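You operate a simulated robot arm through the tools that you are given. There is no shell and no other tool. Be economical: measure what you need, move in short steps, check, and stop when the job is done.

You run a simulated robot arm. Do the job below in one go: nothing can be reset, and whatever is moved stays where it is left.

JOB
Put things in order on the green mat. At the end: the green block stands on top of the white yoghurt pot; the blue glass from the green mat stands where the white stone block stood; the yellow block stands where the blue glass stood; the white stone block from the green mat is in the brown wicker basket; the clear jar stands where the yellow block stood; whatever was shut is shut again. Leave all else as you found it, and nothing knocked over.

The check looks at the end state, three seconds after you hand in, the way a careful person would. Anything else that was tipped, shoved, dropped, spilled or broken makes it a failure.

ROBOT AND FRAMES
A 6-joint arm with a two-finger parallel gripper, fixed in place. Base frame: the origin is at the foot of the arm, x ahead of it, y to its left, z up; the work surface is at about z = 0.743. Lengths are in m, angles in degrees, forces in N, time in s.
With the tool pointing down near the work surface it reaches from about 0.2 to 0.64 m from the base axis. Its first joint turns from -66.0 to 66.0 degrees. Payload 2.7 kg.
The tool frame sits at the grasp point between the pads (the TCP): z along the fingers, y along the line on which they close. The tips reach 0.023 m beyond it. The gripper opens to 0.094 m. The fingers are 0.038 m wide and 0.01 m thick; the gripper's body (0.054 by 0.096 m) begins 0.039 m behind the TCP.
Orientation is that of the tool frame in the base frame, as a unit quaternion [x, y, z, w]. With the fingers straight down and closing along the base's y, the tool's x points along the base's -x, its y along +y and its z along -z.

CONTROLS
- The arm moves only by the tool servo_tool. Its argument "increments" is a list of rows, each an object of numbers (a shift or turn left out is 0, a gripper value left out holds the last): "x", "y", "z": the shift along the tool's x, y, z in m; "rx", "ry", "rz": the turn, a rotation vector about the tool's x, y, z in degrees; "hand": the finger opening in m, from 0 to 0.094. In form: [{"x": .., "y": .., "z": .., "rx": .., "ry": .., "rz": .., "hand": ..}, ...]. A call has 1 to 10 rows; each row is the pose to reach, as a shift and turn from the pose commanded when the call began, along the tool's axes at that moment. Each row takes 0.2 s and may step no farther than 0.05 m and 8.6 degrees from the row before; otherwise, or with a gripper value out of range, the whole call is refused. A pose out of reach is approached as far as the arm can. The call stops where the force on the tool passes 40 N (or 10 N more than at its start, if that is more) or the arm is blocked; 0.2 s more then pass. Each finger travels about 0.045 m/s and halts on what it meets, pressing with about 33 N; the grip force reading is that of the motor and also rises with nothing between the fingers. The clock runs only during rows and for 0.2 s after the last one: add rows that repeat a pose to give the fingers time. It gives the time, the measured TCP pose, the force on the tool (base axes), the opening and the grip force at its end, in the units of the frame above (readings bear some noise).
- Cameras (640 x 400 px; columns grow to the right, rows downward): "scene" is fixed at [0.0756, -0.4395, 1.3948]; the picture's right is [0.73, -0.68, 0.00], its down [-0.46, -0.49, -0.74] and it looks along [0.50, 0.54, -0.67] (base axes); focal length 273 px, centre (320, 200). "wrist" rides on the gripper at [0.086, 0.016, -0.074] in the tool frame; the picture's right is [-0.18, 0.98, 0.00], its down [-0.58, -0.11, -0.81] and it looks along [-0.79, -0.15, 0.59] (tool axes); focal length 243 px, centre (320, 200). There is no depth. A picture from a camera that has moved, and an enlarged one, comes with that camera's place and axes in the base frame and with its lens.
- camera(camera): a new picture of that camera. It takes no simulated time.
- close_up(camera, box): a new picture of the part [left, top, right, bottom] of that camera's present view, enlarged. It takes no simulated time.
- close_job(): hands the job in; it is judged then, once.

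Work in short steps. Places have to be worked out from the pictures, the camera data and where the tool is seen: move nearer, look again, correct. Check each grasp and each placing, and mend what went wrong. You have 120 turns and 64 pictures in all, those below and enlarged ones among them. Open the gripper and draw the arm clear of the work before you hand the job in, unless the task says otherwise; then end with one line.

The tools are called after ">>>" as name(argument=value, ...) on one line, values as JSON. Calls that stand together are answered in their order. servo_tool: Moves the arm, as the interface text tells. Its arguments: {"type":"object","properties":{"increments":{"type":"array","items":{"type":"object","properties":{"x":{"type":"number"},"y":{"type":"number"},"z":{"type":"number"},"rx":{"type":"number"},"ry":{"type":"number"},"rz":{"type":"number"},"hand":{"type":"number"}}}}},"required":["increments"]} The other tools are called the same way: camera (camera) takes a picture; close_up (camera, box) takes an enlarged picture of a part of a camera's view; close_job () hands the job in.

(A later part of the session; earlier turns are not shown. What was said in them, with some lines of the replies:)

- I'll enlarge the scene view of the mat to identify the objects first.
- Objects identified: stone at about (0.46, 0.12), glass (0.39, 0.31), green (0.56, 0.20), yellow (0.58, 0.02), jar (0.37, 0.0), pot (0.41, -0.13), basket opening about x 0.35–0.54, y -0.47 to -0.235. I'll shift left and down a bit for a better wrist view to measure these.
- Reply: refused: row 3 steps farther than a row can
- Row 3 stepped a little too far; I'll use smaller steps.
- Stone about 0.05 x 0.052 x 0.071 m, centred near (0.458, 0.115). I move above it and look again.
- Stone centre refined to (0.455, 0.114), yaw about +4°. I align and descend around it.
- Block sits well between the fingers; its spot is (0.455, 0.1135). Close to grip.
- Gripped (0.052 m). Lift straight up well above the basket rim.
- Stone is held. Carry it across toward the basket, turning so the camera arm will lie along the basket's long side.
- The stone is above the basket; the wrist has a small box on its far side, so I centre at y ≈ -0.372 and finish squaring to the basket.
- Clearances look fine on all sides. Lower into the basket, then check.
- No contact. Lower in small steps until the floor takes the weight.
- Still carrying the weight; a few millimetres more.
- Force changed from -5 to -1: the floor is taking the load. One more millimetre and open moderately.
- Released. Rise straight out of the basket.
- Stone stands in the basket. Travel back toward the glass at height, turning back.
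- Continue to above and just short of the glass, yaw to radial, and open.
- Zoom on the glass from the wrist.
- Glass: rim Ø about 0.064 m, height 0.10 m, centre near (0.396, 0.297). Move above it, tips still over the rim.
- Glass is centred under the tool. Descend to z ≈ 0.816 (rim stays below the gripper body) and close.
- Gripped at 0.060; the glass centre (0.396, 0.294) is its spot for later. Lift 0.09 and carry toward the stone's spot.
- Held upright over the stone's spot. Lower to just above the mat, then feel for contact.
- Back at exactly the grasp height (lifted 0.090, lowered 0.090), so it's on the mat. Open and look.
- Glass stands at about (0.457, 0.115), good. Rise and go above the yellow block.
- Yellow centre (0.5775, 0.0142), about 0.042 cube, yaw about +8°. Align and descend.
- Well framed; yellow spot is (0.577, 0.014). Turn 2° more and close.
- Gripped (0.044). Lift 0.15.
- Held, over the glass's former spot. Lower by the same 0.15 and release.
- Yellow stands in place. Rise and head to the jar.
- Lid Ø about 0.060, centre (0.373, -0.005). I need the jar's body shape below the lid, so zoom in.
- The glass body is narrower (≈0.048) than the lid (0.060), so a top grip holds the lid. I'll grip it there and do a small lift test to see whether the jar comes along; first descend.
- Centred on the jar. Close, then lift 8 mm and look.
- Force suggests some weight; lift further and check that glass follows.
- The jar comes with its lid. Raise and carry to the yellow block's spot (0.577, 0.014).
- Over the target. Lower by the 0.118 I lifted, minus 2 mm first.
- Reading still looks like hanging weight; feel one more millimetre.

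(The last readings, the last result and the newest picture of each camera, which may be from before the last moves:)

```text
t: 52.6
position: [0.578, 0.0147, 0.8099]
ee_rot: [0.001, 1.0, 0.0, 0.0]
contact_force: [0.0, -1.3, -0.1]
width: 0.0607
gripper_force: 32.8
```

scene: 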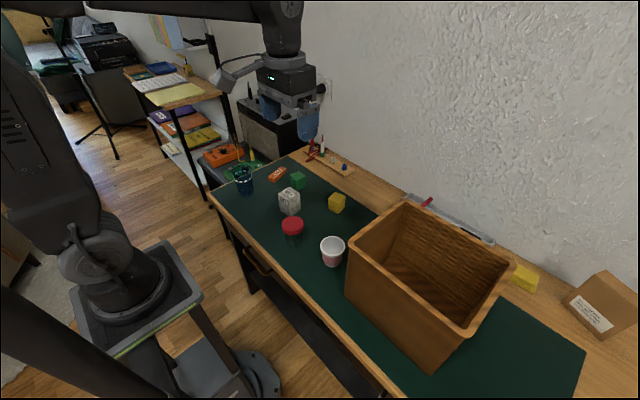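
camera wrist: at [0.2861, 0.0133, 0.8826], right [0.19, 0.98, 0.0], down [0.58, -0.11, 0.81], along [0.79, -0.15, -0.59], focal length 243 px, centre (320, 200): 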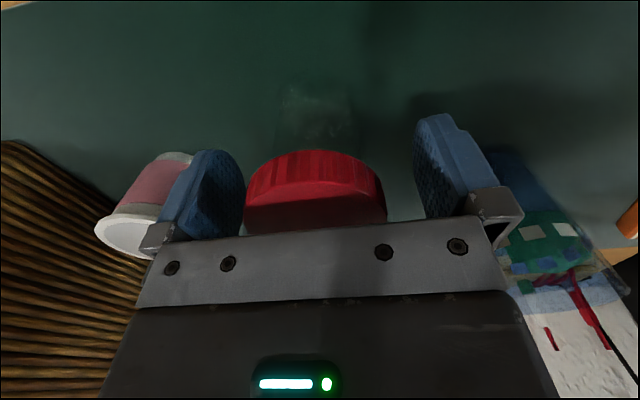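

Contact taken up. Open.

>>> servo_tool(increments=[{"hand": 0.066}, {"hand": 0.075}, {"hand": 0.09}, {"hand": 0.094}, {"hand": 0.094}])

>>> servo_tool(increments=[{"z": -0.03}, {"z": -0.07}, {"z": -0.11}, {"z": -0.11}])

>>> camera(camera="wrist")

```text
t: 53.8
position: [0.5779, 0.0149, 0.8078]
ee_rot: [0.002, 1.0, 0.0, 0.0]
contact_force: [1.0, 1.2, -0.6]
width: 0.0939
gripper_force: 0.1
```

```text
t: 54.8
position: [0.5755, 0.0132, 0.9175]
ee_rot: [0.002, 1.0, 0.0, 0.0]
contact_force: [-0.6, 0.1, -0.4]
width: 0.0941
gripper_force: 0.3
```

```text
25 pictures are left
camera wrist: at [0.4897, 0.0315, 0.9922], right [0.19, 0.98, 0.0], down [0.58, -0.11, 0.81], along [0.79, -0.15, -0.59], focal length 243 px, centre (320, 200)
```

wrist: 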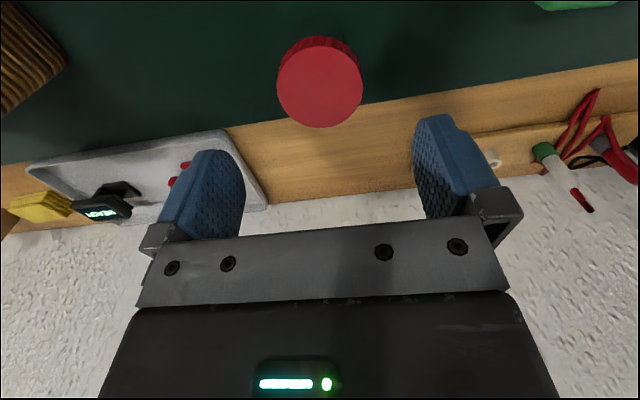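

Jar stands at the yellow spot. Go above the green block, about (0.553, 0.197).

>>> servo_tool(increments=[{"x": 0.005, "y": 0.045}, {"x": 0.01, "y": 0.09}, {"x": 0.015, "y": 0.135}, {"x": 0.022, "y": 0.184, "z": 0.015}, {"x": 0.022, "y": 0.184, "z": 0.015}])

>>> camera(camera="wrist")

>>> close_up(camera="scene", box=[220, 130, 380, 270])

```text
refused: row 4 steps farther than a row can; nothing moved
```

```text
24 pictures are left
camera wrist: at [0.4897, 0.0315, 0.9922], right [0.19, 0.98, 0.0], down [0.58, -0.11, 0.81], along [0.79, -0.15, -0.59], focal length 243 px, centre (320, 200)
```

wrist: 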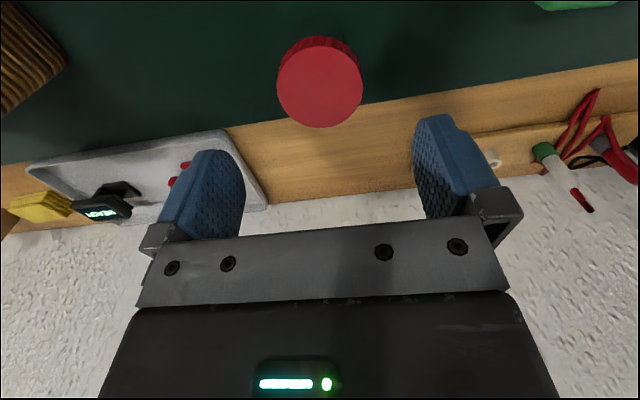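

```text
2.86 times, centred on (300, 200) of scene
camera zoom: at [0.0756, -0.4395, 1.3948], right [0.73, -0.68, 0.0], down [-0.46, -0.49, -0.74], along [0.5, 0.54, -0.67], focal length 779 px, centre (377, 200)
```

zoom: 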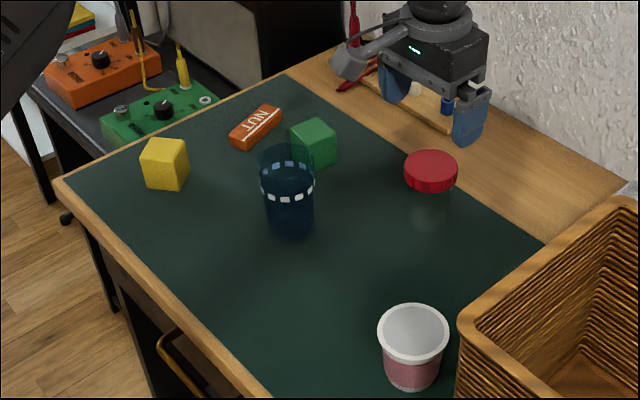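

All objects look right. Retry the move with smaller steps.

>>> servo_tool(increments=[{"x": 0.005, "y": 0.04}, {"x": 0.01, "y": 0.08}, {"x": 0.015, "y": 0.12}, {"x": 0.02, "y": 0.155, "z": 0.01}, {"x": 0.022, "y": 0.184, "z": 0.015}, {"x": 0.022, "y": 0.184, "z": 0.015}])

>>> camera(camera="wrist")

```text
t: 56.2
position: [0.5562, 0.2, 0.9042]
ee_rot: [0.001, 1.0, 0.0, -0.001]
contact_force: [-0.1, 0.2, 0.1]
width: 0.0939
gripper_force: 0.1
```

```text
22 pictures are left
camera wrist: at [0.47, 0.2173, 0.9792], right [0.19, 0.98, 0.0], down [0.58, -0.11, 0.81], along [0.79, -0.15, -0.59], focal length 243 px, centre (320, 200)
```

wrist: 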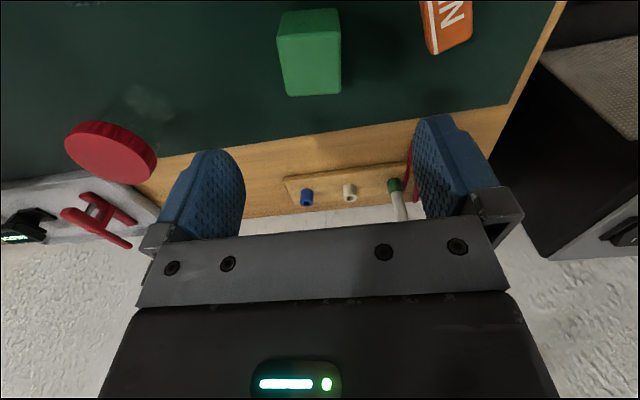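

Green centre (0.5565, 0.1945), yaw about -7°. Align and descend.

>>> servo_tool(increments=[{"y": -0.004, "z": 0.03, "rz": 7}, {"y": -0.004, "z": 0.06, "rz": 7}, {"y": -0.004, "z": 0.09, "rz": 7}, {"y": -0.004, "z": 0.115, "rz": 7}, {"y": -0.004, "z": 0.13, "rz": 7}, {"y": -0.004, "z": 0.13, "rz": 7}])

>>> camera(camera="wrist")

```text
t: 57.6
position: [0.5562, 0.1939, 0.7743]
ee_rot: [0.063, 0.998, 0.0, -0.001]
contact_force: [-0.2, 0.5, 0.4]
width: 0.0939
gripper_force: 0.1
```

```text
21 pictures are left
camera wrist: at [0.4736, 0.2226, 0.8477], right [0.31, 0.95, 0.0], down [0.56, -0.18, 0.81], along [0.77, -0.25, -0.59], focal length 243 px, centre (320, 200)
```

wrist: 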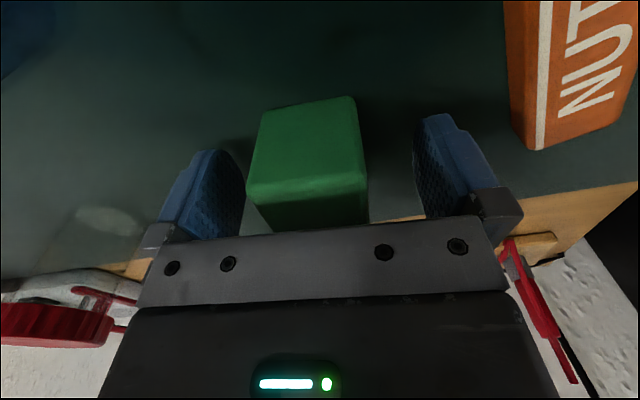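

Well framed. Close and lift 0.15.

>>> servo_tool(increments=[{"hand": 0.075}, {"hand": 0.055}, {"hand": 0.035}, {"hand": 0.03}, {"hand": 0.03}, {"hand": 0.03}])

>>> servo_tool(increments=[{"z": -0.03}, {"z": -0.07}, {"z": -0.11}, {"z": -0.15}, {"z": -0.19}, {"z": -0.19}])

```text
t: 59.0
position: [0.5561, 0.1946, 0.7731]
ee_rot: [0.063, 0.998, 0.0, 0.0]
contact_force: [0.1, -0.3, 1.0]
width: 0.0446
gripper_force: 32.7
```

```text
t: 60.4
position: [0.5575, 0.195, 0.9624]
ee_rot: [0.063, 0.998, 0.0, 0.0]
contact_force: [0.5, 0.0, -0.5]
width: 0.0446
gripper_force: 33.3
```

Held. Carry over to above the pot at about (0.413, -0.124).

>>> servo_tool(increments=[{"x": 0.0129, "y": -0.0418}, {"x": 0.0257, "y": -0.0836}, {"x": 0.0386, "y": -0.1254}, {"x": 0.0515, "y": -0.1672}, {"x": 0.0644, "y": -0.209}, {"x": 0.0772, "y": -0.2509}, {"x": 0.0901, "y": -0.2927}, {"x": 0.103, "y": -0.3345}, {"x": 0.103, "y": -0.3345}])

>>> camera(camera="wrist")

>>> close_up(camera="scene", box=[280, 180, 400, 290])

```text
t: 62.4
position: [0.4113, -0.125, 0.9627]
ee_rot: [0.063, 0.998, 0.0, 0.0]
contact_force: [-0.1, -0.7, 0.0]
width: 0.0444
gripper_force: 33.2
```

```text
20 pictures are left
camera wrist: at [0.3293, -0.0964, 1.0373], right [0.31, 0.95, 0.0], down [0.56, -0.18, 0.81], along [0.77, -0.25, -0.59], focal length 243 px, centre (320, 200)
```

wrist: 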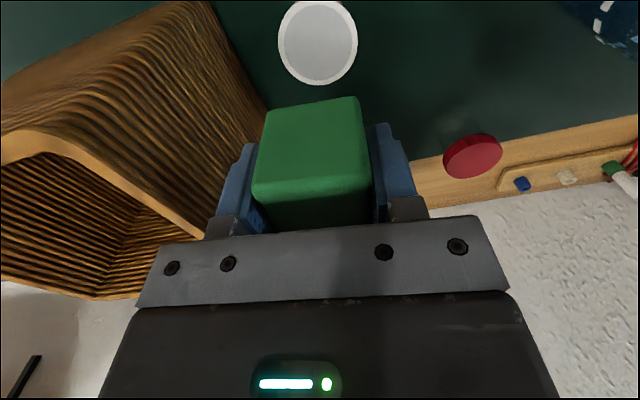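

```text
3.64 times, centred on (340, 235) of scene
camera zoom: at [0.0756, -0.4395, 1.3948], right [0.73, -0.68, 0.0], down [-0.46, -0.49, -0.74], along [0.5, 0.54, -0.67], focal length 992 px, centre (247, 73)
```

zoom: 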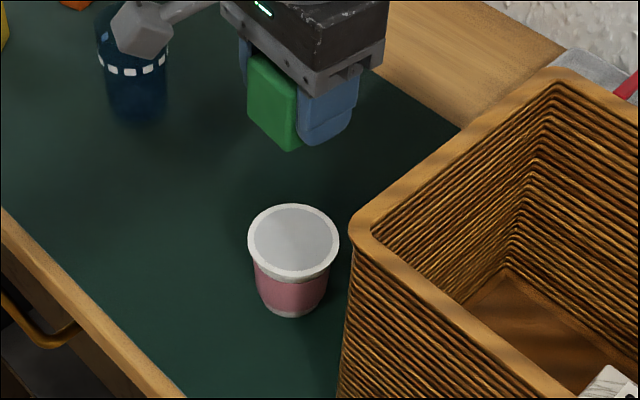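

The pot has a flat lid, centre about (0.416, -0.1265), top z ≈ 0.807. Correct slightly and lower to just above for a check.

>>> servo_tool(increments=[{"x": -0.0045, "y": -0.0014, "z": 0.03}, {"x": -0.0045, "y": -0.0014, "z": 0.06}, {"x": -0.0045, "y": -0.0014, "z": 0.09}, {"x": -0.0045, "y": -0.0014, "z": 0.105}, {"x": -0.0045, "y": -0.0014, "z": 0.105}])

>>> camera(camera="wrist")

>>> close_up(camera="scene", box=[300, 210, 370, 280])

```text
t: 63.6
position: [0.4162, -0.1281, 0.8593]
ee_rot: [0.063, 0.998, 0.0, 0.0]
contact_force: [1.0, 1.2, -0.5]
width: 0.0445
gripper_force: 32.5
```

```text
18 pictures are left
camera wrist: at [0.3332, -0.0999, 0.933], right [0.31, 0.95, 0.0], down [0.56, -0.18, 0.81], along [0.77, -0.25, -0.59], focal length 243 px, centre (320, 200)
```

wrist: 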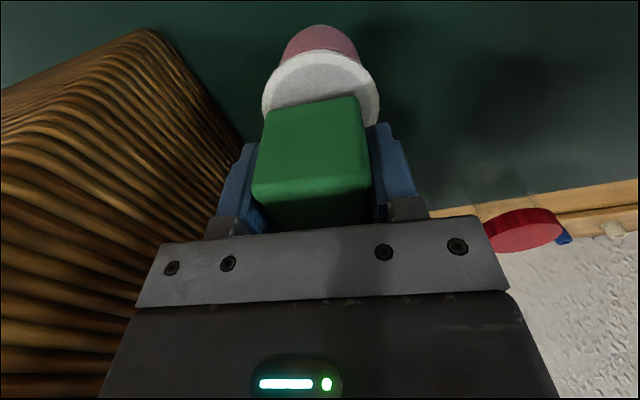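

```text
5.71 times, centred on (335, 245) of scene
camera zoom: at [0.0756, -0.4395, 1.3948], right [0.73, -0.68, 0.0], down [-0.46, -0.49, -0.74], along [0.5, 0.54, -0.67], focal length 1558 px, centre (234, -57)
```

zoom: 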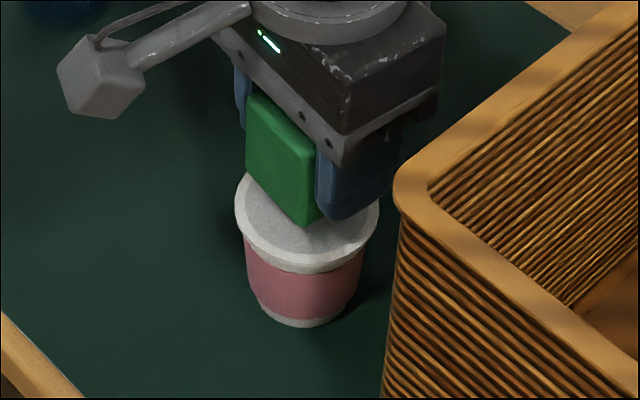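

Aligned within a couple of mm. Lower in fine steps until it rests on the lid.

>>> servo_tool(increments=[{"z": 0.008}, {"z": 0.014}, {"z": 0.017}, {"z": 0.017}])

>>> servo_tool(increments=[{"z": 0.001}, {"z": 0.002}, {"z": 0.002}])

```text
t: 64.6
position: [0.4183, -0.1273, 0.8403]
ee_rot: [0.063, 0.998, 0.0, 0.001]
contact_force: [-0.1, 0.5, -1.0]
width: 0.0445
gripper_force: 33.1
```

```text
t: 65.4
position: [0.4173, -0.1264, 0.8399]
ee_rot: [0.062, 0.998, -0.001, 0.0]
contact_force: [-0.9, -0.4, 3.4]
width: 0.0449
gripper_force: 33.1
```

Contact (+3.4 N). Release and look before rising.

>>> servo_tool(increments=[{"hand": 0.05}, {"hand": 0.058}, {"hand": 0.066}, {"hand": 0.07}, {"hand": 0.07}])

>>> close_up(camera="wrist", box=[200, 20, 440, 240])

```text
t: 66.6
position: [0.4182, -0.1277, 0.8399]
ee_rot: [0.063, 0.998, 0.0, 0.001]
contact_force: [0.2, -0.1, -0.2]
width: 0.07
gripper_force: 0.1
```

```text
1.82 times, centred on (320, 130) of wrist
camera zoom: at [0.3344, -0.0987, 0.9136], right [0.31, 0.95, 0.0], down [0.56, -0.18, 0.81], along [0.77, -0.25, -0.59], focal length 441 px, centre (320, 327)
```

zoom: 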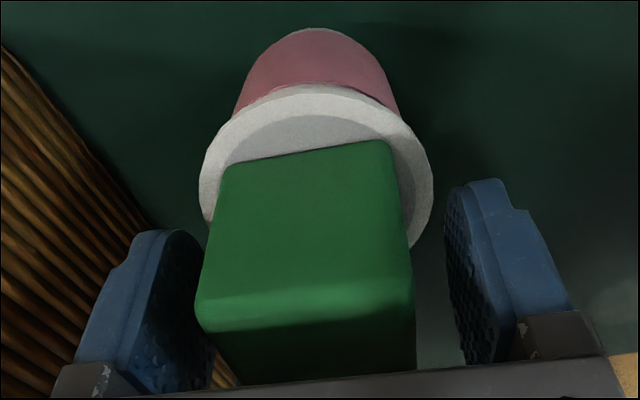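

Block rests on the lid, within about 5 mm of centre, stable. Rise clear and retreat.

>>> servo_tool(increments=[{"z": -0.02}, {"z": -0.05}, {"z": -0.09}, {"z": -0.13}, {"z": -0.17}, {"z": -0.21}, {"x": 0.04, "y": 0.02, "z": -0.22, "hand": 0.094}, {"x": 0.07, "y": 0.05, "z": -0.23}, {"x": 0.08, "y": 0.08, "z": -0.25}, {"x": 0.08, "y": 0.08, "z": -0.25}])

>>> camera(camera="scene")

>>> camera(camera="wrist")

```text
t: 68.8
position: [0.3486, -0.0377, 1.0888]
ee_rot: [0.063, 0.998, 0.001, 0.0]
contact_force: [0.6, 0.0, 0.8]
width: 0.0939
gripper_force: 0.0
```

```text
15 pictures are left
```

scene: 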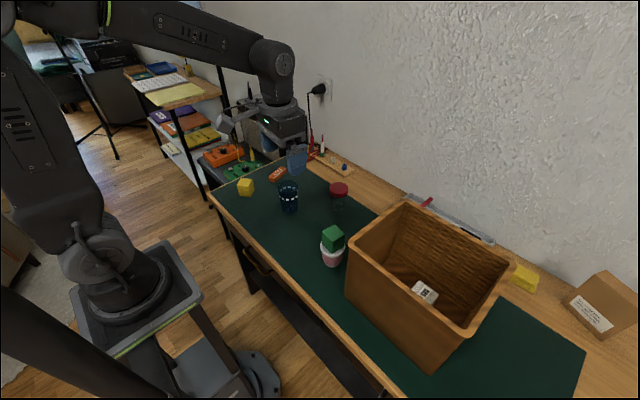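

```text
14 pictures are left
camera wrist: at [0.2647, -0.009, 1.1635], right [0.31, 0.95, 0.0], down [0.56, -0.18, 0.81], along [0.77, -0.25, -0.59], focal length 243 px, centre (320, 200)
```

wrist: 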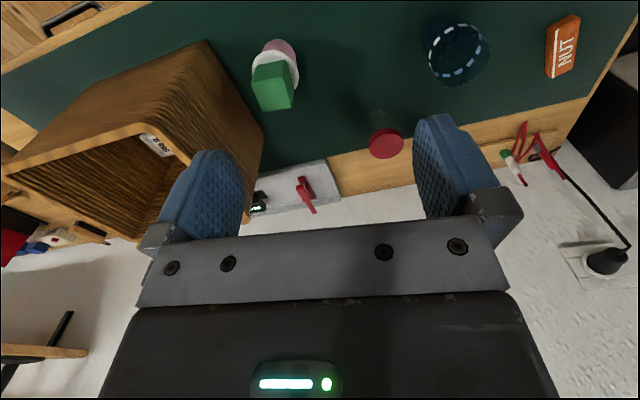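

Every object is in its target place and upright, the basket hasn't moved, and the gripper is open and clear. I hand in.

>>> close_job()

```text
The job is handed in.
```

The job is handed in with all five moves done. The green block is on the yoghurt pot, about 5 mm off centre but steady. The blue glass is where the stone stood, the yellow block where the glass stood, and the clear jar where the yellow block stood. The stone is in the basket. I opened nothing, the jar kept its lid on, and the last pictures showed nothing else moved or tipped.
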